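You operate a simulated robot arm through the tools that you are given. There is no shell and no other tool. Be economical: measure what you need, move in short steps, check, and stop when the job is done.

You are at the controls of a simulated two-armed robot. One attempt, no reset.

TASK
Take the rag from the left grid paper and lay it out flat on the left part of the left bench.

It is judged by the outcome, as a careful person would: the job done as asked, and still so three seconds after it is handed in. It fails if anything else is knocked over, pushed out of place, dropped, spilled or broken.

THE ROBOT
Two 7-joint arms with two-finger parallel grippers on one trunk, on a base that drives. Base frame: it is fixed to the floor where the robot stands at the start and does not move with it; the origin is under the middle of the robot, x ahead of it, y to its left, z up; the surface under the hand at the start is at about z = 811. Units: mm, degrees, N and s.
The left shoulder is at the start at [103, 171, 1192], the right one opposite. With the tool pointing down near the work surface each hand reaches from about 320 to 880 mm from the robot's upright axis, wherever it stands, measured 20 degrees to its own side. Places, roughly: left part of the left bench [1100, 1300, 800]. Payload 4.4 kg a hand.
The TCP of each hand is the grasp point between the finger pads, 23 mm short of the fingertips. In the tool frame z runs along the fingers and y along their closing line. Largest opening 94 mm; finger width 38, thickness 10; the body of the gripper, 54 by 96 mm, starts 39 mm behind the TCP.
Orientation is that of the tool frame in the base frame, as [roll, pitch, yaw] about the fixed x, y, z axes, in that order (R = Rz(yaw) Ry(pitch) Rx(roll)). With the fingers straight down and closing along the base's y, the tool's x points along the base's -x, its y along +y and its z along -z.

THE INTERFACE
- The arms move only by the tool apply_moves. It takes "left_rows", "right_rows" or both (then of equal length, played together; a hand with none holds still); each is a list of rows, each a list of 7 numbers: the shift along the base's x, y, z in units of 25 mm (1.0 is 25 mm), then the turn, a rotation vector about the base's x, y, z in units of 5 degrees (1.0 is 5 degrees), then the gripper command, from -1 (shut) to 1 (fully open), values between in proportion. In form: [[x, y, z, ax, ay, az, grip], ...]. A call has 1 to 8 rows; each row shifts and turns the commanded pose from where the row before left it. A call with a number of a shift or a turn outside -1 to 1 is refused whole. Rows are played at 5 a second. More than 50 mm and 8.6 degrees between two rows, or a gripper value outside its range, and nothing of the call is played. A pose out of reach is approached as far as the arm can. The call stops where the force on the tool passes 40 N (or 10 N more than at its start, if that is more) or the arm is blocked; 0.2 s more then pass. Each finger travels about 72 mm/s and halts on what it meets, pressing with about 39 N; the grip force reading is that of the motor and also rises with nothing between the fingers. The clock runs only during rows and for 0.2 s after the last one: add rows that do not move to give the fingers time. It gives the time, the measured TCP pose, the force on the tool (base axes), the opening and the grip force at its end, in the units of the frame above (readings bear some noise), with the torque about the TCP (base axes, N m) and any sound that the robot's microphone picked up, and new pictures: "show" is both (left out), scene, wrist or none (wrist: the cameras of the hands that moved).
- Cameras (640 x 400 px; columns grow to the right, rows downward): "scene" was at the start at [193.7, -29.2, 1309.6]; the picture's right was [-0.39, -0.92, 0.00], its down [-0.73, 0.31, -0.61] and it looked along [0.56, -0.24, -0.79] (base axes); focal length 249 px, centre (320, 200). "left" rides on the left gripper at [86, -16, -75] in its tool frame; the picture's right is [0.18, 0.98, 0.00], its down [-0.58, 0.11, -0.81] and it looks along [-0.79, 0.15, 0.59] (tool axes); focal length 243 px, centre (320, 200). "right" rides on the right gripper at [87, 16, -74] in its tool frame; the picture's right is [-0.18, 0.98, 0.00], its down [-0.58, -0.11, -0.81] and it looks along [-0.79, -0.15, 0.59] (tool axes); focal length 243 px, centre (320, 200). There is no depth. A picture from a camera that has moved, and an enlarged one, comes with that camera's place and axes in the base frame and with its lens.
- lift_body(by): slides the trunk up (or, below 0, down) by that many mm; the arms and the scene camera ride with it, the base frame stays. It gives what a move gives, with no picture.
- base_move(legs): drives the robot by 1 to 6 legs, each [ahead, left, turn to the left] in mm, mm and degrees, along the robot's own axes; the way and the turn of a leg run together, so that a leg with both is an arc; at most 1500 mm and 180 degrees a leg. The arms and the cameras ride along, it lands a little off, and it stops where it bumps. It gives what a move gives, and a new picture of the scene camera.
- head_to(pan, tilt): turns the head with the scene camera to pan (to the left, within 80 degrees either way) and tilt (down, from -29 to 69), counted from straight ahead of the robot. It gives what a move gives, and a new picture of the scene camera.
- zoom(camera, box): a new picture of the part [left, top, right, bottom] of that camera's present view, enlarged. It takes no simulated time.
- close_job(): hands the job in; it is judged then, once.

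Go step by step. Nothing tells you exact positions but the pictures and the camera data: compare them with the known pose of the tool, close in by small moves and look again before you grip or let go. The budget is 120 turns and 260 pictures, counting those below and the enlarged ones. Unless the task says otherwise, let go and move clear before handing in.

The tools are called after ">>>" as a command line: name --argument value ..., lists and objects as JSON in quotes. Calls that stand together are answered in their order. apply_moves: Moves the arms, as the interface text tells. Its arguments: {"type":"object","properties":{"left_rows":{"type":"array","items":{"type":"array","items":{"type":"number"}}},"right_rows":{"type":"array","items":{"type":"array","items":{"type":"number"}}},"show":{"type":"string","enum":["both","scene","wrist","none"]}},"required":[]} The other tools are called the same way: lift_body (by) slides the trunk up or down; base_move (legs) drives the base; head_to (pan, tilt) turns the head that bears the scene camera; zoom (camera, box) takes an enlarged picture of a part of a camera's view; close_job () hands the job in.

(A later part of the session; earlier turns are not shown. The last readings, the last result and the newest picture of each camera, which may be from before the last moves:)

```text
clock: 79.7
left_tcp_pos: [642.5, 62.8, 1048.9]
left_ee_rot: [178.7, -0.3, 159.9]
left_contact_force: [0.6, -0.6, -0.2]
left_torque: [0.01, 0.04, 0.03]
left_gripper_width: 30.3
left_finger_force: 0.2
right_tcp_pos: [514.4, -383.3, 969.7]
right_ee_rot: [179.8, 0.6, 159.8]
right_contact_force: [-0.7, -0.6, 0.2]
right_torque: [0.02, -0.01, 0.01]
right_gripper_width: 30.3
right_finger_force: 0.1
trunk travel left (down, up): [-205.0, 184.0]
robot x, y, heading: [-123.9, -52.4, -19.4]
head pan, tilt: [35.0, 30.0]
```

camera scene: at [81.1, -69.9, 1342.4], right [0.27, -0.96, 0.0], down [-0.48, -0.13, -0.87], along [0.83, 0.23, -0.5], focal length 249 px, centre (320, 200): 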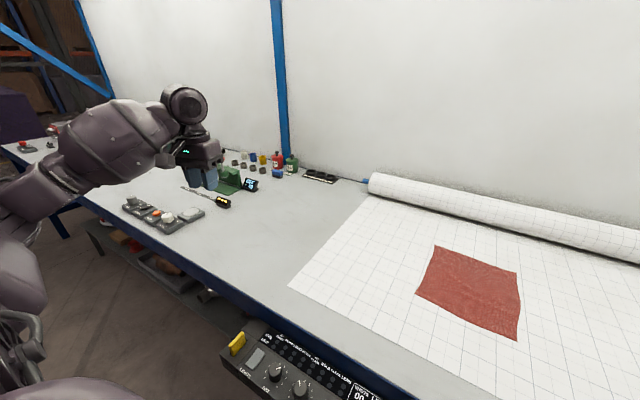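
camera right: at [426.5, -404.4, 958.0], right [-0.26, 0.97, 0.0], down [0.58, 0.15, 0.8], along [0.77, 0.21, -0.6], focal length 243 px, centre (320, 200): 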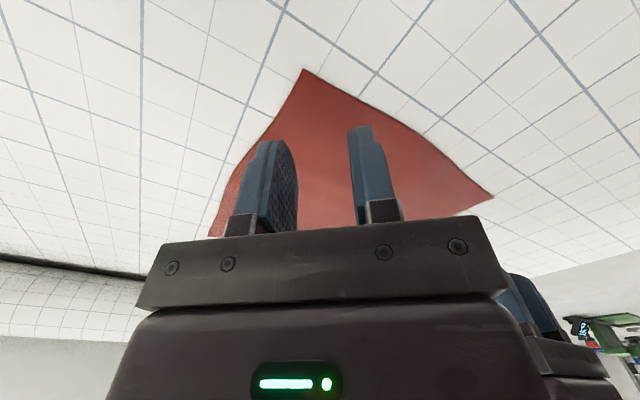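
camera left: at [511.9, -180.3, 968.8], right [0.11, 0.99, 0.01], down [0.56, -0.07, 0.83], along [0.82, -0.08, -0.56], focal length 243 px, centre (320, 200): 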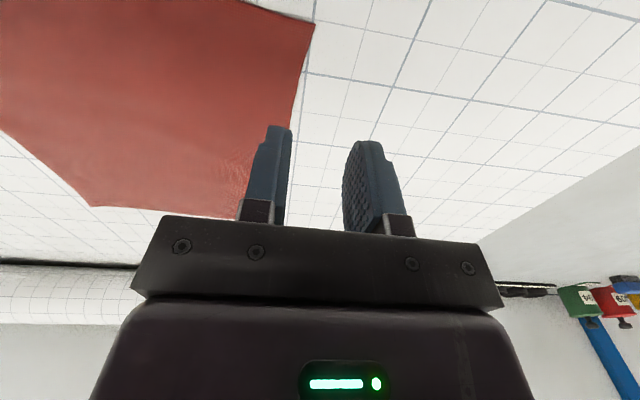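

Reaching further out works for both arms. I continue to the corners.

>>> apply_moves --left_rows '[[-0.255, -0.97, -0.3, 0, 0, 0, -0.36], [-0.255, -0.97, -0.3, 0, 0, 0, -0.36], [-0.255, -0.97, -0.3, 0, 0, 0, -0.36], [-0.255, -0.97, -0.3, 0, 0, 0, -0.36], [-0.255, -0.97, -0.3, 0, 0, 0, -0.36], [-0.255, -0.97, -0.3, 0, 0, 0, -0.36], [-0.255, -0.97, -0.3, 0, 0, 0, -0.36], [-0.255, -0.97, -0.3, 0, 0, 0, -0.36]]' --right_rows '[[0, 0, -0.4, 0, 0, 0, -0.36], [0, 0, -0.4, 0, 0, 0, -0.36], [0, 0, -0.4, 0, 0, 0, -0.36], [0, 0, -0.4, 0, 0, 0, -0.36], [0, 0, -0.4, 0, 0, 0, -0.36], [0, 0, -0.4, 0, 0, 0, -0.36], [0, 0, -0.4, 0, 0, 0, -0.36], [0, 0, -0.4, 0, 0, 0, -0.36]]' --show "none"

>>> apply_moves --left_rows '[[-0.27, -1, -0.8, 0, 0, 0, -0.36], [-0.27, -1, -0.8, 0, 0, 0, -0.36], [-0.27, -1, -0.8, 0, 0, 0, -0.36], [0, 0, -0.8, 0, 0, 0, -0.36], [0, 0, -0.8, 0, 0, 0, -0.36]]' --show "none"

>>> head_to --pan 0 --tilt 42

>>> apply_moves --left_rows '[[0, 0, 0, 0, 0, 0, -0.36]]' --right_rows '[[0, 0, 0, 0, 0, 0, -0.36]]' --show "wrist"

```text
clock: 81.5
left_tcp_pos: [591.0, -131.3, 989.3]
left_ee_rot: [178.6, -0.1, 160.0]
left_contact_force: [-0.2, -0.1, -0.1]
left_torque: [0.0, -0.04, -0.04]
left_gripper_width: 29.9
left_finger_force: 0.0
right_tcp_pos: [514.4, -382.1, 889.7]
right_ee_rot: [179.9, 0.6, 159.8]
right_contact_force: [-0.2, 0.7, 0.2]
right_torque: [0.02, 0.01, -0.02]
right_gripper_width: 29.9
right_finger_force: 0.1
trunk travel left (down, up): [-205.0, 184.0]
robot x, y, heading: [-121.6, -54.0, -19.6]
head pan, tilt: [35.0, 30.0]
```

```text
clock: 82.7
left_tcp_pos: [569.0, -205.3, 890.3]
left_ee_rot: [178.7, -0.1, 160.0]
left_contact_force: [-0.8, 0.7, 0.0]
left_torque: [-0.02, 0.0, -0.01]
left_gripper_width: 30.2
left_finger_force: 0.0
right_tcp_pos: [513.5, -381.6, 890.0]
right_ee_rot: [179.9, 0.4, 159.9]
right_contact_force: [0.2, -0.1, -1.4]
right_torque: [0.0, 0.01, 0.03]
right_gripper_width: 30.1
right_finger_force: 0.1
trunk travel left (down, up): [-205.0, 184.0]
robot x, y, heading: [-122.4, -53.7, -19.5]
head pan, tilt: [35.0, 30.0]
```

```text
clock: 83.7
left_tcp_pos: [569.1, -205.9, 890.3]
left_ee_rot: [178.7, -0.1, 160.0]
left_contact_force: [1.3, 0.3, -0.5]
left_torque: [0.03, -0.03, -0.03]
left_gripper_width: 29.8
left_finger_force: 0.1
right_tcp_pos: [511.8, -380.9, 890.1]
right_ee_rot: [179.9, 0.5, 159.8]
right_contact_force: [0.8, 0.0, -0.3]
right_torque: [0.0, 0.01, 0.02]
right_gripper_width: 29.9
right_finger_force: 0.1
trunk travel left (down, up): [-205.0, 184.0]
robot x, y, heading: [-123.0, -52.6, -19.5]
head pan, tilt: [0.0, 42.0]
camera scene: at [73.4, -122.3, 1324.0], right [-0.33, -0.94, 0.0], down [-0.63, 0.22, -0.74], along [0.7, -0.25, -0.67], focal length 249 px, centre (320, 200)
```

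scene: 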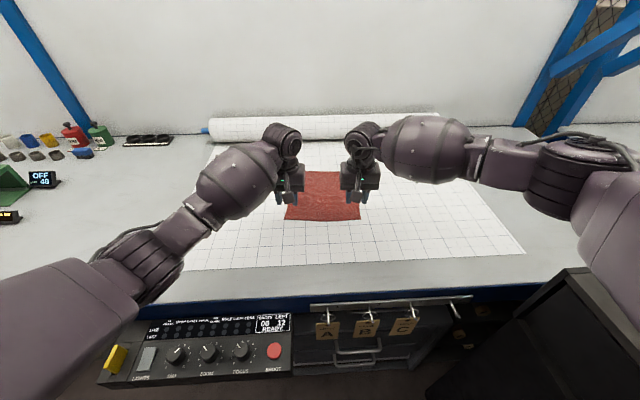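

```text
clock: 84.1
left_tcp_pos: [570.0, -204.6, 890.4]
left_ee_rot: [178.7, -0.1, 160.0]
left_contact_force: [-0.7, -0.2, 0.2]
left_torque: [0.0, -0.01, 0.01]
left_gripper_width: 30.3
left_finger_force: 0.2
right_tcp_pos: [514.2, -380.4, 891.1]
right_ee_rot: [179.9, 0.5, 159.9]
right_contact_force: [-1.2, -0.1, 0.3]
right_torque: [0.01, -0.01, -0.01]
right_gripper_width: 30.2
right_finger_force: 0.0
trunk travel left (down, up): [-205.0, 184.0]
robot x, y, heading: [-124.8, -52.1, -19.3]
head pan, tilt: [0.0, 42.0]
camera right: at [437.0, -336.5, 964.1], right [0.51, 0.86, 0.0], down [0.5, -0.3, 0.81], along [0.7, -0.41, -0.58], focal length 243 px, centre (320, 200)
camera left: at [482.7, -192.7, 965.2], right [0.16, 0.99, 0.02], down [0.58, -0.11, 0.81], along [0.8, -0.12, -0.59], focal length 243 px, centre (320, 200)
```

right: 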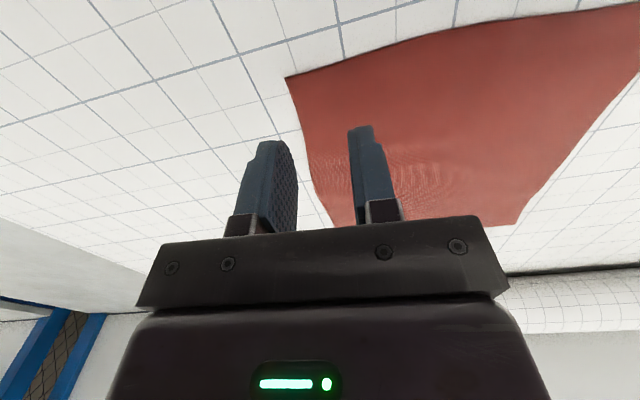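
left: 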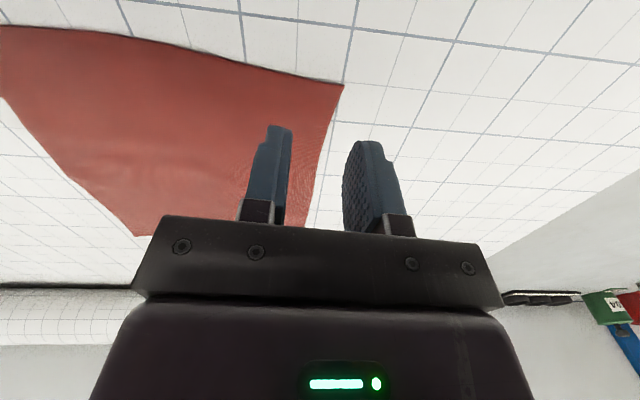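

Both hands are well placed over the near corners in a good symmetric posture. I nudge the left a little inward and descend.

>>> apply_moves --left_rows '[[0.17, -0.48, 0, 0, 0, 0, -0.36], [0, 0, -0.5, 0, 0, 0, -0.36], [0, 0, -0.5, 0, 0, 0, -0.36], [0, 0, -0.5, 0, 0, 0, -0.36], [0, 0, -0.5, 0, 0, 0, -0.36], [0, 0, -0.1, 0, 0, 0, -0.36], [0, 0, -0.1, 0, 0, 0, -0.36]]' --right_rows '[[0, 0.1, 0, 0, 0, 0, -0.36], [0, 0, -0.5, 0, 0, 0, -0.36], [0, 0, -0.5, 0, 0, 0, -0.36], [0, 0, -0.5, 0, 0, 0, -0.36], [0, 0, -0.5, 0, 0, 0, -0.36], [0, 0, -0.1, 0, 0, 0, -0.36], [0, 0, -0.1, 0, 0, 0, -0.36]]' --show "wrist"

```text
clock: 85.7
left_tcp_pos: [575.4, -216.8, 837.7]
left_ee_rot: [178.7, 0.0, 160.0]
left_contact_force: [0.1, -0.2, 4.1]
left_torque: [-0.08, 0.07, -0.03]
left_gripper_width: 30.2
left_finger_force: 0.1
right_tcp_pos: [513.6, -378.2, 835.6]
right_ee_rot: [179.9, 0.6, 159.9]
right_contact_force: [1.1, -0.6, 0.3]
right_torque: [-0.02, 0.02, 0.02]
right_gripper_width: 30.3
right_finger_force: 0.1
trunk travel left (down, up): [-205.0, 184.0]
robot x, y, heading: [-122.9, -53.7, -19.3]
head pan, tilt: [0.0, 42.0]
camera right: at [436.5, -334.7, 909.6], right [0.51, 0.86, 0.0], down [0.5, -0.3, 0.81], along [0.7, -0.41, -0.58], focal length 243 px, centre (320, 200)
camera left: at [488.3, -205.2, 910.5], right [0.16, 0.99, 0.02], down [0.58, -0.11, 0.81], along [0.8, -0.12, -0.59], focal length 243 px, centre (320, 200)
```

right: 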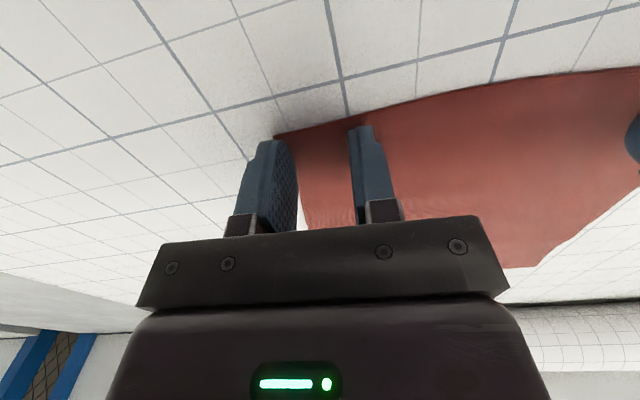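
left: 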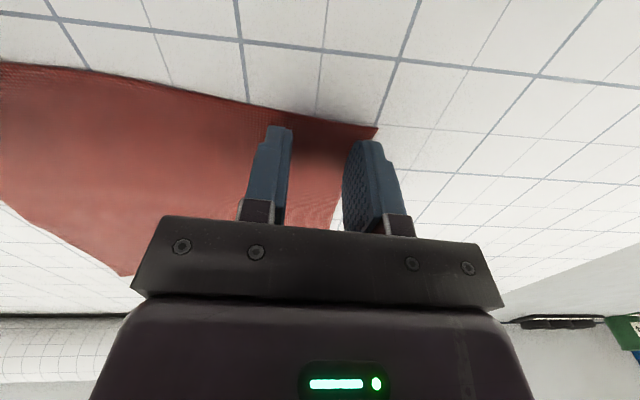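

Left touches (4 N) and right is almost there. I lower the right a touch, then close both gently.

>>> apply_moves --left_rows '[[0, 0, -0.04, 0, 0, 0, -0.36], [0, 0, 0, 0, 0, 0, -0.36], [0, 0, 0, 0, 0, 0, -0.6], [0, 0, 0, 0, 0, 0, -0.8], [0, 0, 0, 0, 0, 0, -1], [0, 0, 0, 0, 0, 0, -1], [0, 0, 0, 0, 0, 0, -1]]' --right_rows '[[0, 0, -0.08, 0, 0, 0, -0.36], [0, 0, -0.08, 0, 0, 0, -0.36], [0, 0, 0, 0, 0, 0, -0.6], [0, 0, 0, 0, 0, 0, -0.8], [0, 0, 0, 0, 0, 0, -1], [0, 0, 0, 0, 0, 0, -1], [0, 0, 0, 0, 0, 0, -1]]' --show "wrist"

```text
clock: 87.3
left_tcp_pos: [574.0, -217.0, 836.0]
left_ee_rot: [178.8, 0.1, 159.9]
left_contact_force: [-0.1, -0.8, 3.5]
left_torque: [-0.05, 0.01, 0.03]
left_gripper_width: 0.2
left_finger_force: 39.3
right_tcp_pos: [514.4, -376.9, 836.4]
right_ee_rot: [179.8, 0.8, 159.8]
right_contact_force: [5.3, 2.8, 32.5]
right_torque: [0.3, 0.13, -0.04]
right_gripper_width: 2.4
right_finger_force: 39.0
trunk travel left (down, up): [-205.0, 184.0]
robot x, y, heading: [-125.7, -55.0, -19.6]
head pan, tilt: [0.0, 42.0]
camera right: at [437.3, -333.1, 908.5], right [0.51, 0.86, 0.01], down [0.5, -0.3, 0.82], along [0.7, -0.41, -0.58], focal length 243 px, centre (320, 200)
camera left: at [487.1, -204.0, 910.1], right [0.16, 0.99, 0.02], down [0.58, -0.11, 0.81], along [0.8, -0.12, -0.59], focal length 243 px, centre (320, 200)
```

right: 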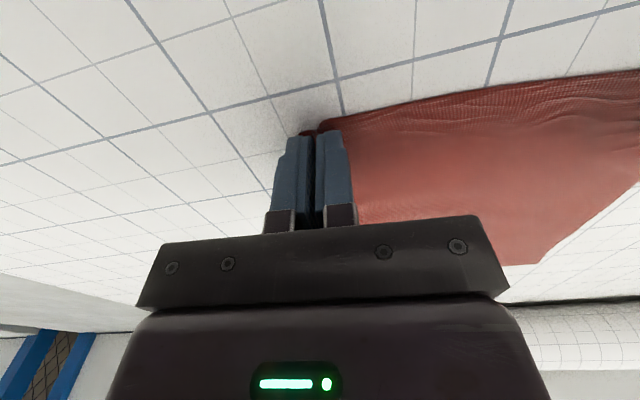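
left: 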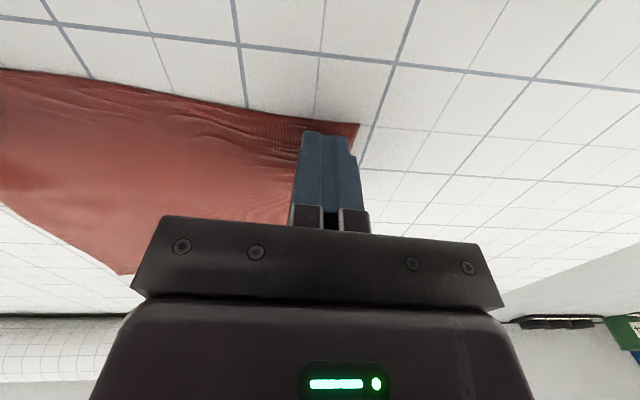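

The right grips the cloth; the left slipped off because it pressed too lightly. I reopen the left, press a bit more firmly, and close again.

>>> apply_moves --left_rows '[[0, 0, 0.4, 0, 0, 0, -0.36], [-0.1, -0.25, 0, 0, 0, 0, -0.36], [0, 0, -0.4, 0, 0, 0, -0.36], [0, 0, -0.1, 0, 0, 0, -0.36], [0, 0, -0.06, 0, 0, 0, -0.36], [0, 0, 0, 0, 0, 0, -0.36]]' --show "wrist"

```text
clock: 88.7
left_tcp_pos: [570.2, -224.3, 837.1]
left_ee_rot: [178.8, 0.4, 159.9]
left_contact_force: [-2.9, 2.9, 32.5]
left_torque: [-0.44, 0.65, -0.08]
left_gripper_width: 28.9
left_finger_force: 0.2
right_tcp_pos: [512.6, -376.9, 835.1]
right_ee_rot: [-180.0, 0.8, 159.7]
right_contact_force: [5.5, 0.6, 23.1]
right_torque: [0.19, 0.06, -0.04]
right_gripper_width: 1.8
right_finger_force: 39.3
trunk travel left (down, up): [-205.0, 184.0]
robot x, y, heading: [-122.3, -52.0, -19.5]
head pan, tilt: [0.0, 42.0]
camera left: at [483.5, -210.4, 909.6], right [0.16, 0.99, 0.02], down [0.57, -0.11, 0.81], along [0.8, -0.12, -0.58], focal length 243 px, centre (320, 200)
```

left: 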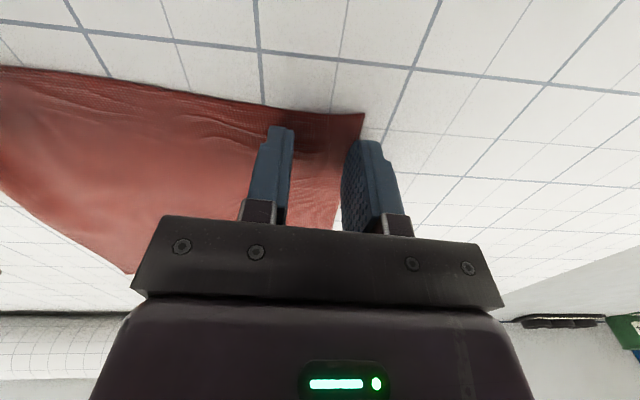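

>>> apply_moves --left_rows '[[0, 0, 0, 0, 0, 0, -0.55], [0, 0, 0, 0, 0, 0, -0.75], [0, 0, 0, 0, 0, 0, -1], [0, 0, 0, 0, 0, 0, -1], [0, 0, 0, 0, 0, 0, -1]]' --show "wrist"

```text
clock: 89.9
left_tcp_pos: [568.9, -226.0, 835.4]
left_ee_rot: [178.9, 0.5, 159.8]
left_contact_force: [-8.2, -20.1, 31.5]
left_torque: [-0.57, 0.56, 0.09]
left_gripper_width: 2.2
left_finger_force: 38.8
right_tcp_pos: [511.8, -378.1, 835.6]
right_ee_rot: [179.8, 0.9, 159.9]
right_contact_force: [5.7, 9.2, 27.2]
right_torque: [0.37, 0.11, 0.13]
right_gripper_width: 2.4
right_finger_force: 38.9
trunk travel left (down, up): [-205.0, 184.0]
robot x, y, heading: [-124.4, -53.7, -19.4]
head pan, tilt: [0.0, 42.0]
camera left: at [481.9, -212.6, 909.4], right [0.17, 0.99, 0.02], down [0.57, -0.11, 0.81], along [0.8, -0.13, -0.58], focal length 243 px, centre (320, 200)
```

left: 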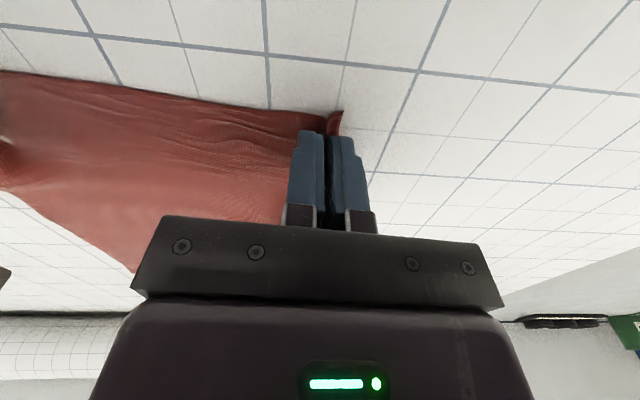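

Both hands hold a corner (about 2.2 mm between the pads). I lift slowly and check.

>>> apply_moves --left_rows '[[0, 0, 0.3, 0, 0, 0, -1], [0, 0, 0.5, 0, 0, 0, -1], [0, 0, 0.8, 0, 0, 0, -1], [0, 0, 0.8, 0, 0, 0, -1], [0, 0, 0.8, 0, 0, 0, -1], [0, 0, 0.8, 0, 0, 0, -1], [0, 0, 0.8, 0, 0, 0, -1]]' --right_rows '[[0, 0, 0.3, 0, 0, 0, -1], [0, 0, 0.5, 0, 0, 0, -1], [0, 0, 0.8, 0, 0, 0, -1], [0, 0, 0.8, 0, 0, 0, -1], [0, 0, 0.8, 0, 0, 0, -1], [0, 0, 0.8, 0, 0, 0, -1], [0, 0, 0.8, 0, 0, 0, -1]]'

```text
clock: 91.5
left_tcp_pos: [573.6, -224.9, 949.6]
left_ee_rot: [178.8, -0.1, 160.0]
left_contact_force: [-5.3, -14.8, 0.6]
left_torque: [-0.31, 0.1, -0.1]
left_gripper_width: 2.3
left_finger_force: 38.8
right_tcp_pos: [512.6, -378.0, 952.9]
right_ee_rot: [179.9, 0.6, 159.8]
right_contact_force: [5.3, 15.0, -0.2]
right_torque: [0.36, -0.09, 0.23]
right_gripper_width: 2.1
right_finger_force: 39.0
trunk travel left (down, up): [-205.0, 184.0]
robot x, y, heading: [-120.1, -53.8, -19.3]
head pan, tilt: [0.0, 42.0]
camera scene: at [72.8, -121.7, 1324.2], right [-0.33, -0.94, 0.0], down [-0.63, 0.22, -0.74], along [0.7, -0.25, -0.67], focal length 249 px, centre (320, 200)
camera right: at [435.4, -332.6, 1027.3], right [0.51, 0.86, 0.0], down [0.5, -0.3, 0.81], along [0.7, -0.41, -0.58], focal length 243 px, centre (320, 200)
camera left: at [486.4, -211.7, 1024.2], right [0.16, 0.99, 0.02], down [0.58, -0.11, 0.81], along [0.8, -0.12, -0.59], focal length 243 px, centre (320, 200)
```

scene: 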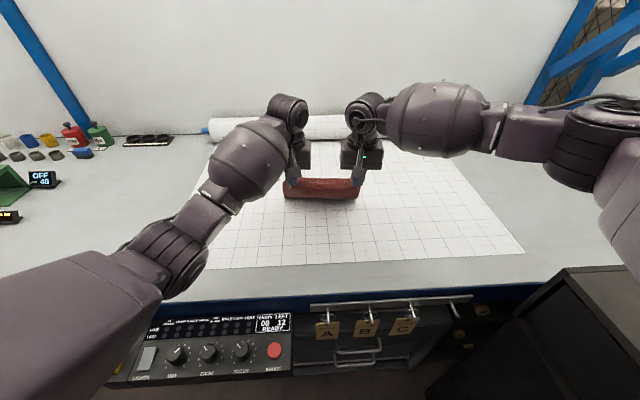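
right: 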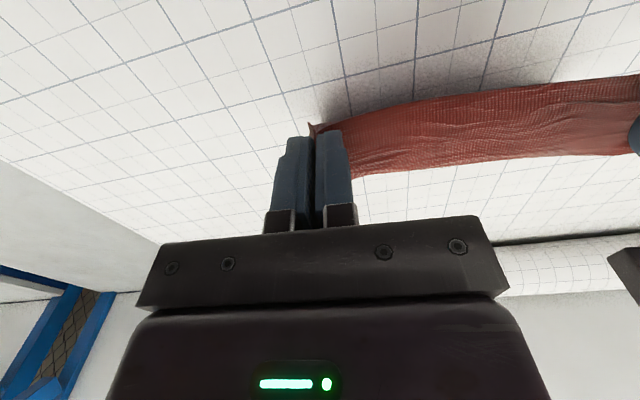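
left: 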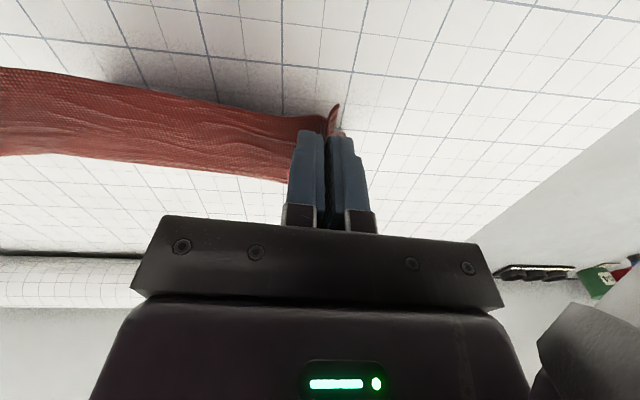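

Both corners hold and the cloth hangs taut. I slacken the tension slightly and lift clear of the bench.

>>> apply_moves --left_rows '[[-0.03, -0.1, 0.8, 0, 0, 0, -1], [0, 0, 0.9, 0, 0, 0, -1], [0, 0, 0.9, 0, 0, 0, -1], [0, 0, 0.9, 0, 0, 0, -1], [0, 0, 0.9, 0, 0, 0, -1], [0, 0, 0.9, 0, 0, 0, -1], [0, 0, 0.9, 0, 0, 0, -1]]' --right_rows '[[0, 0, 0.8, 0, 0, 0, -1], [0, 0, 0.9, 0, 0, 0, -1], [0, 0, 0.9, 0, 0, 0, -1], [0, 0, 0.9, 0, 0, 0, -1], [0, 0, 0.9, 0, 0, 0, -1], [0, 0, 0.9, 0, 0, 0, -1], [0, 0, 0.9, 0, 0, 0, -1]]' --show "scene"

```text
clock: 93.1
left_tcp_pos: [571.3, -226.1, 1107.0]
left_ee_rot: [178.8, 0.0, 160.0]
left_contact_force: [-4.1, -13.3, -0.5]
left_torque: [-0.31, 0.08, -0.07]
left_gripper_width: 2.4
left_finger_force: 39.3
right_tcp_pos: [511.1, -379.4, 1108.4]
right_ee_rot: [179.9, 0.7, 159.9]
right_contact_force: [4.1, 13.0, -0.5]
right_torque: [0.3, -0.12, 0.2]
right_gripper_width: 2.1
right_finger_force: 38.9
trunk travel left (down, up): [-205.0, 184.0]
robot x, y, heading: [-122.8, -49.7, -19.6]
head pan, tilt: [0.0, 42.0]
camera scene: at [72.2, -122.0, 1324.3], right [-0.33, -0.94, 0.0], down [-0.63, 0.22, -0.74], along [0.7, -0.25, -0.67], focal length 249 px, centre (320, 200)
```

scene: 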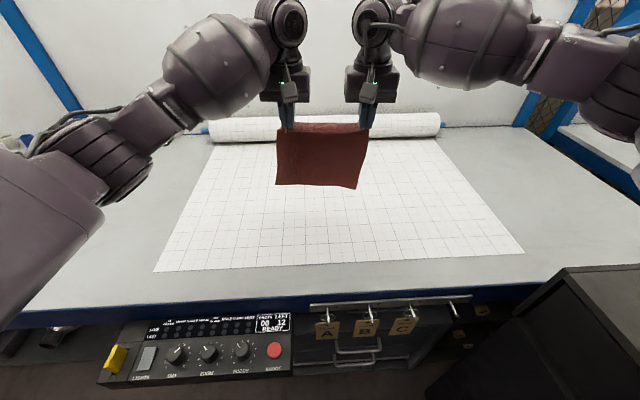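

The rag hangs nicely between both hands. I raise it a bit, back away from the bench, and drive left along it.

>>> apply_moves --left_rows '[[0, 0, 0.9, 0, 0, 0, -1], [0, 0, 0.9, 0, 0, 0, -1], [0, 0, 0.9, 0, 0, 0, -1]]' --right_rows '[[0, 0, 0.9, 0, 0, 0, -1], [0, 0, 0.9, 0, 0, 0, -1], [0, 0, 0.9, 0, 0, 0, -1]]' --show "none"

>>> base_move --legs '[[-120, 0, 0]]'

>>> head_to --pan 70 --tilt 35

```text
clock: 93.9
left_tcp_pos: [571.3, -226.1, 1174.5]
left_ee_rot: [178.7, 0.0, 159.9]
left_contact_force: [-2.4, -8.2, 0.1]
left_torque: [-0.2, 0.06, 0.0]
left_gripper_width: 2.2
left_finger_force: 38.8
right_tcp_pos: [511.8, -376.2, 1177.1]
right_ee_rot: [179.9, 0.6, 159.9]
right_contact_force: [2.9, 8.7, -0.6]
right_torque: [0.19, -0.07, 0.12]
right_gripper_width: 1.9
right_finger_force: 38.8
trunk travel left (down, up): [-205.0, 184.0]
robot x, y, heading: [-123.6, -52.2, -19.8]
head pan, tilt: [0.0, 42.0]
```

```text
clock: 95.2
left_tcp_pos: [457.5, -185.6, 1172.4]
left_ee_rot: [178.8, -0.1, 160.0]
left_contact_force: [-1.9, -6.0, 0.7]
left_torque: [-0.18, 0.06, -0.02]
left_gripper_width: 2.4
left_finger_force: 39.1
right_tcp_pos: [398.0, -333.6, 1174.6]
right_ee_rot: [179.9, 0.5, 160.0]
right_contact_force: [2.6, 7.1, 0.2]
right_torque: [0.19, -0.08, 0.1]
right_gripper_width: 2.6
right_finger_force: 39.6
trunk travel left (down, up): [-205.0, 184.0]
robot x, y, heading: [-238.4, -9.9, -19.2]
head pan, tilt: [0.0, 42.0]
camera scene: at [-41.6, -81.3, 1323.8], right [-0.33, -0.94, 0.0], down [-0.63, 0.22, -0.74], along [0.7, -0.25, -0.67], focal length 249 px, centre (320, 200)
```

scene: 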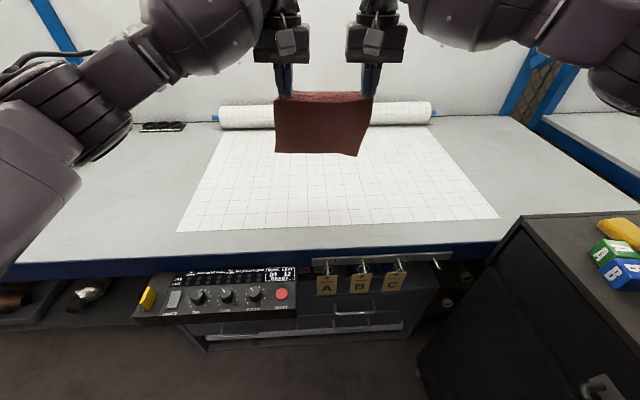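

```text
clock: 96.6
left_tcp_pos: [457.3, -185.4, 1172.4]
left_ee_rot: [178.7, -0.1, 160.0]
left_contact_force: [-1.8, -6.7, 0.2]
left_torque: [-0.17, 0.04, -0.04]
left_gripper_width: 2.3
left_finger_force: 38.5
right_tcp_pos: [398.8, -333.9, 1175.9]
right_ee_rot: [180.0, 0.5, 160.0]
right_contact_force: [3.0, 6.7, -0.6]
right_torque: [0.11, -0.02, 0.14]
right_gripper_width: 2.2
right_finger_force: 39.7
trunk travel left (down, up): [-205.0, 184.0]
robot x, y, heading: [-241.3, -7.5, -19.1]
head pan, tilt: [70.0, 35.0]
camera scene: at [-64.4, 14.3, 1334.4], right [0.77, -0.63, 0.0], down [-0.36, -0.44, -0.82], along [0.52, 0.63, -0.57], focal length 249 px, centre (320, 200)
```

scene: 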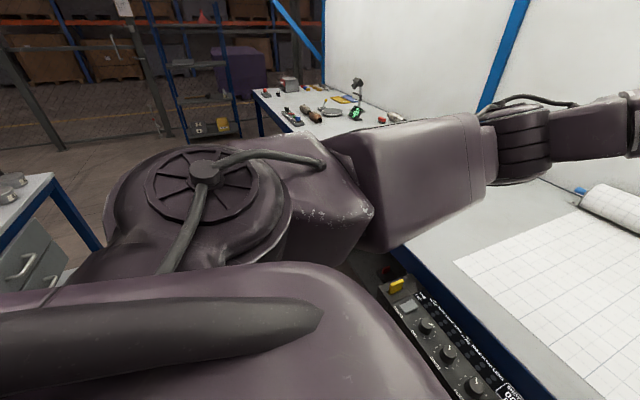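

The way left is clear; another bench sits behind at a safe distance. I drive left in two parts.

>>> base_move --legs '[[0, 750, 0]]'

```text
clock: 103.6
left_tcp_pos: [708.0, 513.0, 1172.2]
left_ee_rot: [178.8, 0.0, 159.4]
left_contact_force: [-1.4, -6.1, -0.5]
left_torque: [-0.14, 0.07, -0.01]
left_gripper_width: 2.3
left_finger_force: 39.3
right_tcp_pos: [647.6, 364.4, 1175.9]
right_ee_rot: [180.0, 0.5, 159.3]
right_contact_force: [1.9, 6.1, -0.2]
right_torque: [0.15, -0.08, 0.13]
right_gripper_width: 2.1
right_finger_force: 39.0
trunk travel left (down, up): [-205.0, 184.0]
robot x, y, heading: [15.7, 696.6, -19.9]
head pan, tilt: [70.0, 35.0]
camera scene: at [188.6, 718.8, 1334.4], right [0.77, -0.64, 0.0], down [-0.37, -0.44, -0.82], along [0.53, 0.63, -0.57], focal length 249 px, centre (320, 200)
```

scene: 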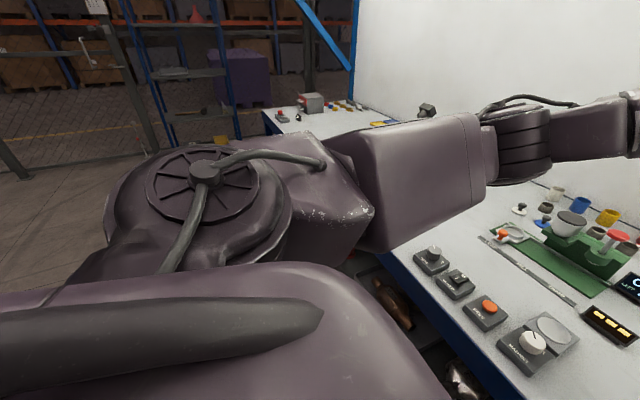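

>>> base_move --legs '[[0, 720, 0]]'

>>> head_to --pan 0 --tilt 42

```text
clock: 110.4
left_tcp_pos: [960.3, 1180.2, 1173.5]
left_ee_rot: [178.8, -0.1, 158.2]
left_contact_force: [-2.4, -5.7, -0.2]
left_torque: [-0.14, 0.06, -0.05]
left_gripper_width: 2.2
left_finger_force: 38.7
right_tcp_pos: [896.5, 1033.2, 1174.8]
right_ee_rot: [179.9, 0.5, 158.2]
right_contact_force: [1.9, 6.3, 0.0]
right_torque: [0.12, -0.02, 0.13]
right_gripper_width: 1.9
right_finger_force: 39.1
trunk travel left (down, up): [-205.0, 184.0]
robot x, y, heading: [272.0, 1374.6, -21.4]
head pan, tilt: [70.0, 35.0]
camera scene: at [445.6, 1396.5, 1334.4], right [0.75, -0.66, 0.0], down [-0.38, -0.43, -0.82], along [0.54, 0.62, -0.57], focal length 249 px, centre (320, 200)
```

scene: 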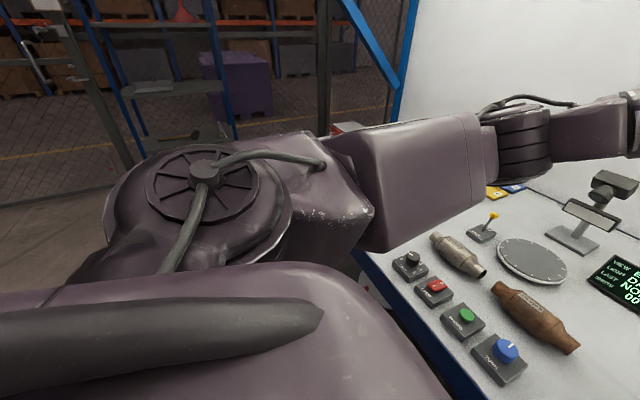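

```text
clock: 111.8
left_tcp_pos: [960.4, 1180.2, 1172.6]
left_ee_rot: [178.7, -0.1, 158.1]
left_contact_force: [-2.1, -5.6, -0.8]
left_torque: [-0.15, 0.05, -0.01]
left_gripper_width: 2.2
left_finger_force: 38.6
right_tcp_pos: [897.0, 1032.5, 1175.4]
right_ee_rot: [179.8, 0.5, 158.1]
right_contact_force: [1.7, 5.7, -1.0]
right_torque: [0.14, -0.05, 0.09]
right_gripper_width: 2.2
right_finger_force: 38.7
trunk travel left (down, up): [-205.0, 184.0]
robot x, y, heading: [273.3, 1378.8, -21.2]
head pan, tilt: [0.0, 42.0]
camera scene: at [465.5, 1300.0, 1323.9], right [-0.36, -0.93, 0.0], down [-0.62, 0.24, -0.74], along [0.69, -0.27, -0.67], focal length 249 px, centre (320, 200)
```

scene: 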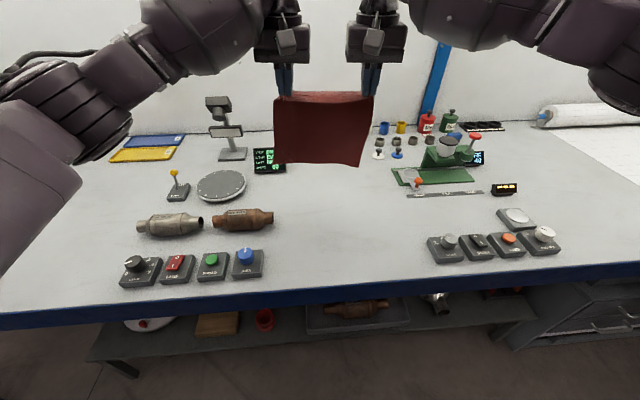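

I have a clear view of a free patch between the blue-knob box and brown part on the left, and the grey boxes and ruler on the right. I raise the trunk slightly for elbow clearance and shift 30 mm right.

>>> lift_body --by 60

>>> base_move --legs '[[0, -30, 1]]'

```text
clock: 112.8
left_tcp_pos: [961.6, 1178.0, 1231.1]
left_ee_rot: [178.6, -0.2, 158.2]
left_contact_force: [-2.3, -5.6, -0.7]
left_torque: [-0.2, 0.04, -0.03]
left_gripper_width: 2.1
left_finger_force: 38.7
right_tcp_pos: [898.6, 1033.4, 1234.1]
right_ee_rot: [179.9, 0.4, 158.1]
right_contact_force: [2.0, 6.1, -0.6]
right_torque: [0.16, 0.0, 0.08]
right_gripper_width: 2.0
right_finger_force: 39.4
trunk travel left (down, up): [-265.0, 124.0]
robot x, y, heading: [271.4, 1375.3, -21.3]
head pan, tilt: [0.0, 42.0]
```

```text
clock: 113.8
left_tcp_pos: [954.0, 1164.0, 1232.1]
left_ee_rot: [178.8, -0.1, 159.3]
left_contact_force: [-1.7, -5.9, 0.1]
left_torque: [-0.08, 0.07, -0.04]
left_gripper_width: 2.2
left_finger_force: 38.6
right_tcp_pos: [893.1, 1016.7, 1235.8]
right_ee_rot: [179.8, 0.6, 159.1]
right_contact_force: [1.6, 5.5, -0.2]
right_torque: [0.17, -0.06, 0.09]
right_gripper_width: 2.2
right_finger_force: 39.0
trunk travel left (down, up): [-265.0, 124.0]
robot x, y, heading: [262.3, 1349.6, -20.3]
head pan, tilt: [0.0, 42.0]
camera scene: at [415.5, 1290.6, 1388.1], right [-0.35, -0.94, 0.0], down [-0.63, 0.23, -0.74], along [0.7, -0.26, -0.67], focal length 249 px, centre (320, 200)
```

scene: 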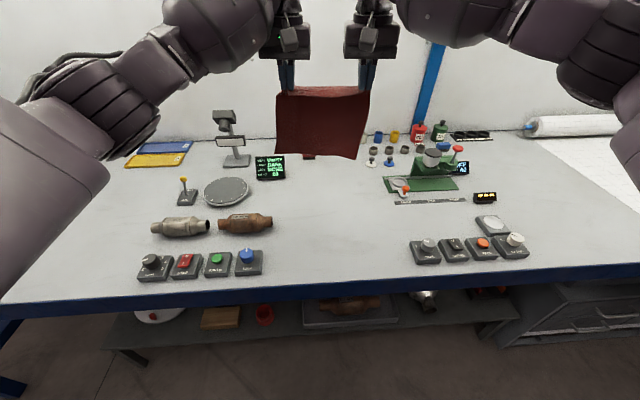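

I extend the hands forward and lower so that the hanging edge comes near the bench surface.

>>> apply_moves --left_rows '[[0.656, -0.243, -0.9, 0, 0, 0, -1], [0.656, -0.243, -0.9, 0, 0, 0, -1], [0.656, -0.243, -0.9, 0, 0, 0, -1], [0.656, -0.243, -0.9, 0, 0, 0, -1], [0.656, -0.243, -0.9, 0, 0, 0, -1], [0.656, -0.243, -0.9, 0, 0, 0, -1], [0.656, -0.243, -0.9, 0, 0, 0, -1], [0.656, -0.243, -0.9, 0, 0, 0, -1]]' --right_rows '[[0.656, -0.243, -0.9, 0, 0, 0, -1], [0.656, -0.243, -0.9, 0, 0, 0, -1], [0.656, -0.243, -0.9, 0, 0, 0, -1], [0.656, -0.243, -0.9, 0, 0, 0, -1], [0.656, -0.243, -0.9, 0, 0, 0, -1], [0.656, -0.243, -0.9, 0, 0, 0, -1], [0.656, -0.243, -0.9, 0, 0, 0, -1], [0.656, -0.243, -0.9, 0, 0, 0, -1]]' --show "scene"

```text
clock: 115.6
left_tcp_pos: [1035.4, 1147.9, 1062.9]
left_ee_rot: [179.0, 0.1, 158.8]
left_contact_force: [-9.5, -31.2, 3.4]
left_torque: [-0.75, 0.23, -0.17]
left_gripper_width: 2.1
left_finger_force: 39.2
left hand out of reach, approached as far as the arm can: row 5, 6, 7, 8
right_tcp_pos: [979.6, 988.7, 1079.7]
right_ee_rot: [179.6, 0.4, 159.5]
right_contact_force: [9.7, 30.6, -3.6]
right_torque: [0.78, -0.19, 0.43]
right_gripper_width: 2.3
right_finger_force: 39.0
right hand out of reach, approached as far as the arm can: row 6, 7, 8
trunk travel left (down, up): [-265.0, 124.0]
robot x, y, heading: [261.8, 1349.4, -20.2]
head pan, tilt: [0.0, 42.0]
camera scene: at [416.4, 1290.7, 1387.9], right [-0.35, -0.94, 0.0], down [-0.63, 0.23, -0.74], along [0.7, -0.26, -0.67], focal length 249 px, centre (320, 200)
```

scene: 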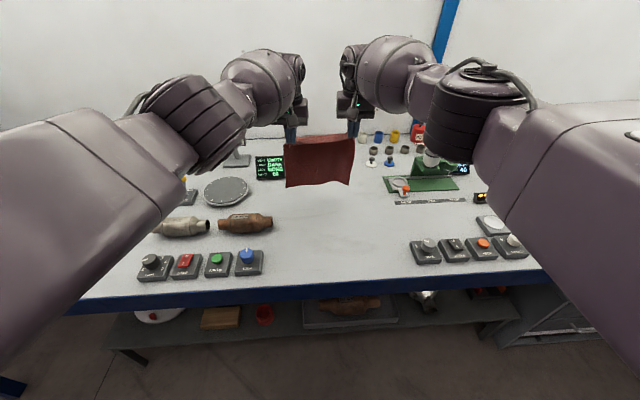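

The arms are near full stretch and tension rose. I ease back, equalise the hands, and use the base for the forward offset.

>>> apply_moves --left_rows '[[-0.575, -0.17, 0, 0, 0, 0, -1], [0, 0, 0, 0, 0, 0, -1]]' --right_rows '[[-0.525, 0.19, -0.3, 0, 0, 0, -1], [0, 0, -0.38, 0, 0, 0, -1]]' --show "none"

>>> base_move --legs '[[70, 0, 0]]'

```text
clock: 116.2
left_tcp_pos: [1022.8, 1147.2, 1063.4]
left_ee_rot: [178.8, -0.2, 159.2]
left_contact_force: [-7.4, -22.6, -0.2]
left_torque: [-0.57, 0.16, -0.17]
left_gripper_width: 2.3
left_finger_force: 38.5
right_tcp_pos: [964.1, 990.1, 1063.3]
right_ee_rot: [180.0, 0.5, 159.2]
right_contact_force: [8.5, 23.1, -0.3]
right_torque: [0.59, -0.21, 0.38]
right_gripper_width: 2.3
right_finger_force: 39.1
trunk travel left (down, up): [-265.0, 124.0]
robot x, y, heading: [256.0, 1349.9, -20.5]
head pan, tilt: [0.0, 42.0]
```

```text
clock: 117.2
left_tcp_pos: [1088.2, 1121.4, 1062.8]
left_ee_rot: [178.8, -0.2, 159.1]
left_contact_force: [-7.7, -24.9, 0.1]
left_torque: [-0.57, 0.2, -0.18]
left_gripper_width: 2.1
left_finger_force: 38.5
right_tcp_pos: [1031.1, 965.1, 1062.6]
right_ee_rot: [179.9, 0.4, 159.2]
right_contact_force: [7.4, 24.0, -0.4]
right_torque: [0.57, -0.19, 0.39]
right_gripper_width: 2.3
right_finger_force: 38.6
trunk travel left (down, up): [-265.0, 124.0]
robot x, y, heading: [324.4, 1324.2, -20.6]
head pan, tilt: [0.0, 42.0]
camera scene: at [482.5, 1266.4, 1387.9], right [-0.35, -0.94, 0.0], down [-0.63, 0.23, -0.74], along [0.7, -0.26, -0.67], focal length 249 px, centre (320, 200)
```

scene: 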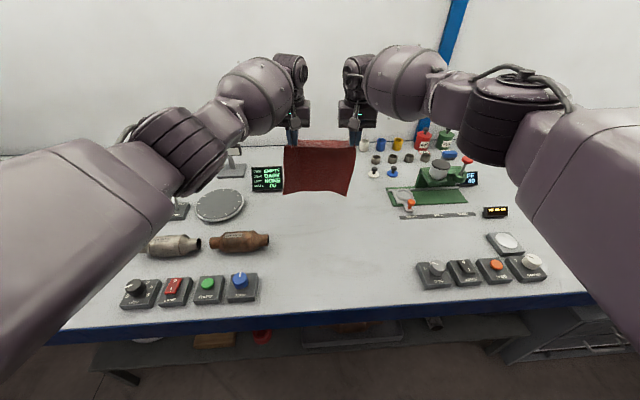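

I slacken the tension, shift slightly right, and lower until the hanging edge just meets the bench.

>>> apply_moves --left_rows '[[-0.1, -0.25, -0.6, 0, 0, 0, -1], [-0.1, -0.25, -0.6, 0, 0, 0, -1], [-0.08, -0.25, -0.6, 0, 0, 0, -1], [0, 0, 0, 0, 0, 0, -1]]' --right_rows '[[-0.07, -0.19, -0.6, 0, 0, 0, -1], [-0.07, -0.19, -0.6, 0, 0, 0, -1], [-0.07, -0.18, -0.6, 0, 0, 0, -1], [0, 0, 0, 0, 0, 0, -1]]' --show "scene"

>>> zoom --camera "scene" --box '[200, 100, 440, 250]'

```text
clock: 118.2
left_tcp_pos: [1081.0, 1103.5, 1020.6]
left_ee_rot: [178.8, -0.1, 159.1]
left_contact_force: [-4.2, -11.0, -0.4]
left_torque: [-0.28, 0.09, -0.09]
left_gripper_width: 2.4
left_finger_force: 39.4
right_tcp_pos: [1024.0, 950.8, 1019.3]
right_ee_rot: [179.9, 0.5, 159.1]
right_contact_force: [3.2, 12.1, -0.3]
right_torque: [0.27, -0.07, 0.22]
right_gripper_width: 2.1
right_finger_force: 38.8
trunk travel left (down, up): [-265.0, 124.0]
robot x, y, heading: [325.3, 1327.2, -20.3]
head pan, tilt: [0.0, 42.0]
camera scene: at [481.8, 1267.5, 1388.1], right [-0.35, -0.94, 0.0], down [-0.63, 0.23, -0.74], along [0.7, -0.26, -0.67], focal length 249 px, centre (320, 200)
```

scene: 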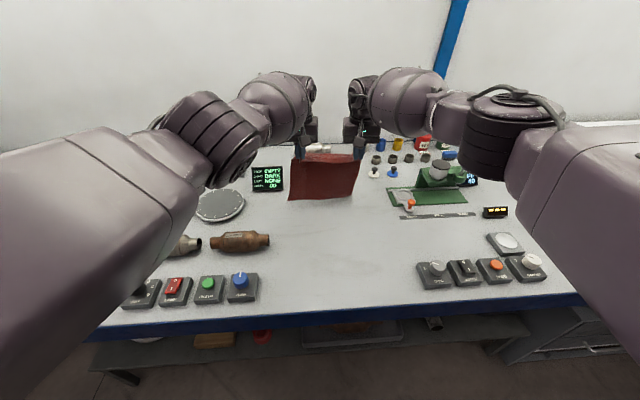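

```text
2.67 times, centred on (320, 175) of scene
camera zoom: at [481.8, 1267.5, 1388.1], right [-0.35, -0.94, 0.0], down [-0.63, 0.23, -0.74], along [0.7, -0.26, -0.67], focal length 665 px, centre (320, 267)
```

zoom: 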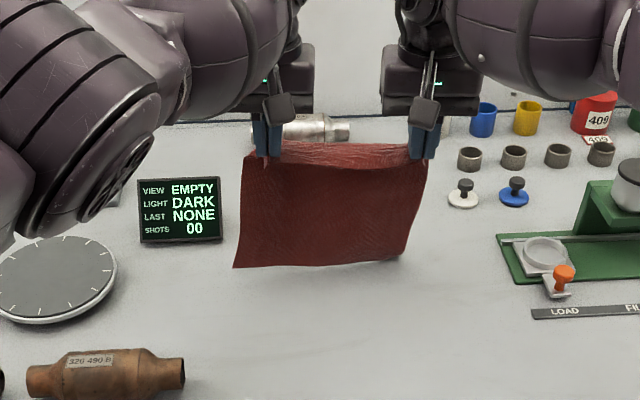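

The hanging edge is just touching. I now lay it down by moving back toward me while lowering.

>>> apply_moves --left_rows '[[-0.7, 0.26, -0.2, 0, 0, 0, -1], [-0.7, 0.26, -0.25, 0, 0, 0, -1], [-0.7, 0.26, -0.3, 0, 0, 0, -1], [-0.7, 0.26, -0.35, 0, 0, 0, -1]]' --right_rows '[[-0.7, 0.26, -0.2, 0, 0, 0, -1], [-0.7, 0.26, -0.25, 0, 0, 0, -1], [-0.7, 0.26, -0.3, 0, 0, 0, -1], [-0.7, 0.26, -0.35, 0, 0, 0, -1]]' --show "scene"

```text
clock: 119.2
left_tcp_pos: [1062.9, 1092.3, 980.7]
left_ee_rot: [178.8, -0.3, 159.1]
left_contact_force: [-3.4, -3.2, -0.2]
left_torque: [-0.06, 0.09, -0.04]
left_gripper_width: 2.1
left_finger_force: 38.9
left hand out of reach, approached as far as the arm can: row 1, 2, 3, 4
right_tcp_pos: [951.4, 974.6, 989.5]
right_ee_rot: [179.9, 0.5, 159.1]
right_contact_force: [4.2, 3.3, -0.5]
right_torque: [0.09, -0.08, 0.01]
right_gripper_width: 1.8
right_finger_force: 39.2
trunk travel left (down, up): [-265.0, 124.0]
robot x, y, heading: [329.9, 1325.6, -20.2]
head pan, tilt: [0.0, 42.0]
camera scene: at [481.5, 1266.6, 1388.0], right [-0.35, -0.94, 0.0], down [-0.63, 0.23, -0.74], along [0.7, -0.26, -0.67], focal length 249 px, centre (320, 200)
```

scene: 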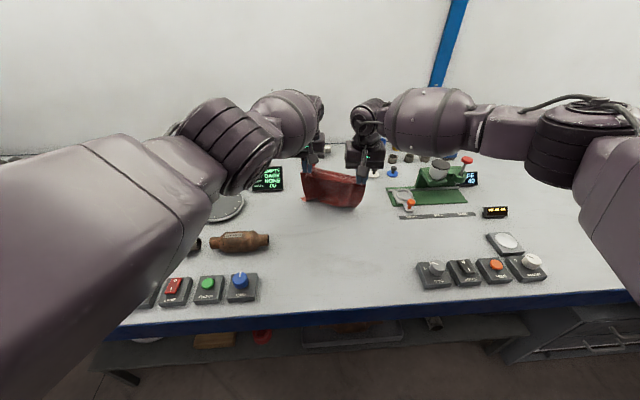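

The left arm has flipped into its elbow-high posture and won't retract. I lift both hands, then try turning the left tool counter-clockwise while retracting, which freed it before.

>>> apply_moves --left_rows '[[0, 0, 1, 0, 0, 0, -1], [0, 0, 1, 0, 0, 0, -1], [0, 0, 1, 0, 0, 0, -1], [0, 0, 1, 0, 0, 0, -1], [-0.4, 0.15, 0.5, 0, 0, 1, -1], [-0.4, 0.15, 0.5, 0, 0, 1, -1], [-0.4, 0.15, 0, 0, 0, 1, -1], [-0.4, 0.15, 0, 0, 0, 1, -1]]' --right_rows '[[0, 0, 1, 0, 0, 0, -1], [0, 0, 1, 0, 0, 0, -1], [0, 0, 1, 0, 0, 0, -1], [0, 0, 1, 0, 0, 0, -1], [0, 0, 0.5, 0, 0, 0, -1], [0, 0, 0.5, 0, 0, 0, -1], [0, 0, 0, 0, 0, 0, -1], [0, 0, 0, 0, 0, 0, -1]]' --show "scene"

```text
clock: 121.0
left_tcp_pos: [1062.7, 1075.6, 1105.7]
left_ee_rot: [178.8, -0.1, 179.2]
left_contact_force: [-0.9, -0.7, -0.1]
left_torque: [0.01, 0.01, -0.05]
left_gripper_width: 2.3
left_finger_force: 39.5
left hand out of reach, approached as far as the arm can: row 1, 3, 5, 6, 7, 8
right_tcp_pos: [952.0, 975.9, 1116.7]
right_ee_rot: [179.9, 0.5, 159.1]
right_contact_force: [0.6, 0.0, 0.2]
right_torque: [0.06, -0.04, -0.01]
right_gripper_width: 2.4
right_finger_force: 39.2
trunk travel left (down, up): [-265.0, 124.0]
robot x, y, heading: [331.5, 1321.8, -20.4]
head pan, tilt: [0.0, 42.0]
camera scene: at [481.1, 1266.8, 1388.1], right [-0.35, -0.94, 0.0], down [-0.63, 0.23, -0.74], along [0.7, -0.26, -0.67], focal length 249 px, centre (320, 200)
```

scene: 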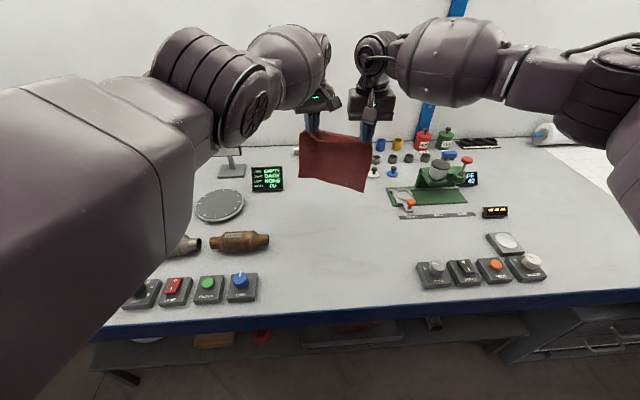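

Retracting the left doesn't work in this posture, so I'll do the laying motion with the base. First I bring the right hand level with the left again.

>>> apply_moves --left_rows '[[0, 0, 0, 0, 0, -1, -1], [0, 0, 0, 0, 0, -1, -1], [0, 0, 0, 0, 0, -1, -1], [0, 0, 0, 0, 0, -1, -1]]' --right_rows '[[0.55, -0.5, -0.11, 0, 0, 0, -1], [0.55, -0.5, -0.11, 0, 0, 0, -1], [0.55, -0.5, -0.11, 0, 0, 0, -1], [0.55, -0.5, -0.11, 0, 0, 0, -1]]' --show "scene"

```text
clock: 122.0
left_tcp_pos: [1064.4, 1073.9, 1102.4]
left_ee_rot: [178.8, -0.3, 159.1]
left_contact_force: [-1.2, -3.5, -0.2]
left_torque: [-0.07, 0.04, 0.01]
left_gripper_width: 2.0
left_finger_force: 39.0
right_tcp_pos: [1009.6, 925.9, 1103.7]
right_ee_rot: [179.7, 0.5, 159.3]
right_contact_force: [1.6, 4.4, -0.5]
right_torque: [0.08, 0.03, 0.04]
right_gripper_width: 1.9
right_finger_force: 38.9
trunk travel left (down, up): [-265.0, 124.0]
robot x, y, heading: [327.6, 1324.5, -20.4]
head pan, tilt: [0.0, 42.0]
camera scene: at [481.8, 1267.0, 1388.0], right [-0.35, -0.94, 0.0], down [-0.63, 0.23, -0.74], along [0.7, -0.26, -0.67], focal length 249 px, centre (320, 200)
```

scene: 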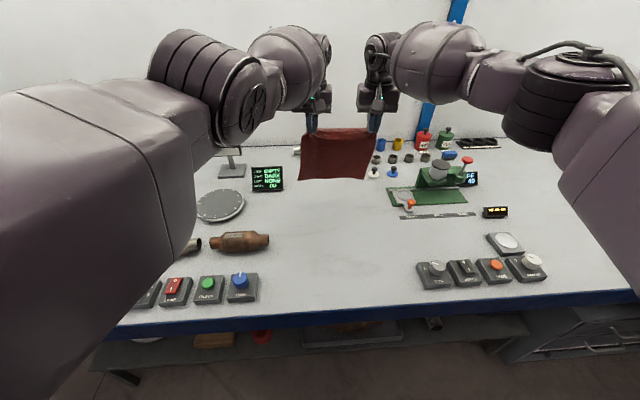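

>>> apply_moves --left_rows '[[0, 0, -0.85, 0, 0, 0, -1], [0, 0, -0.85, 0, 0, 0, -1], [0, 0, -0.85, 0, 0, 0, -1], [0, 0, -0.85, 0, 0, 0, -1]]' --right_rows '[[0, 0, -0.85, 0, 0, 0, -1], [0, 0, -0.85, 0, 0, 0, -1], [0, 0, -0.85, 0, 0, 0, -1], [0, 0, -0.85, 0, 0, 0, -1]]' --show "scene"

```text
clock: 123.0
left_tcp_pos: [1062.1, 1077.5, 1018.3]
left_ee_rot: [178.8, -0.1, 159.1]
left_contact_force: [-1.4, -4.9, 0.0]
left_torque: [-0.12, 0.06, -0.03]
left_gripper_width: 2.1
left_finger_force: 39.2
left hand out of reach, approached as far as the arm can: row 3
right_tcp_pos: [1011.0, 925.9, 1016.8]
right_ee_rot: [179.7, 0.5, 159.2]
right_contact_force: [1.1, 5.1, -0.1]
right_torque: [0.16, 0.01, 0.07]
right_gripper_width: 2.2
right_finger_force: 38.7
trunk travel left (down, up): [-265.0, 124.0]
robot x, y, heading: [324.2, 1321.6, -20.4]
head pan, tilt: [0.0, 42.0]
camera scene: at [482.6, 1266.6, 1387.8], right [-0.35, -0.94, 0.0], down [-0.63, 0.23, -0.74], along [0.7, -0.26, -0.67], focal length 249 px, centre (320, 200)
```

scene: 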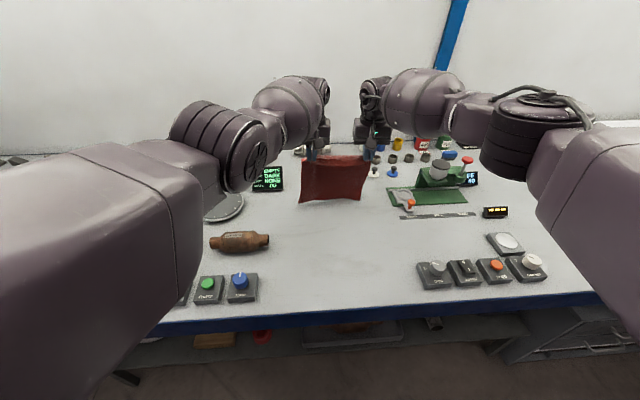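

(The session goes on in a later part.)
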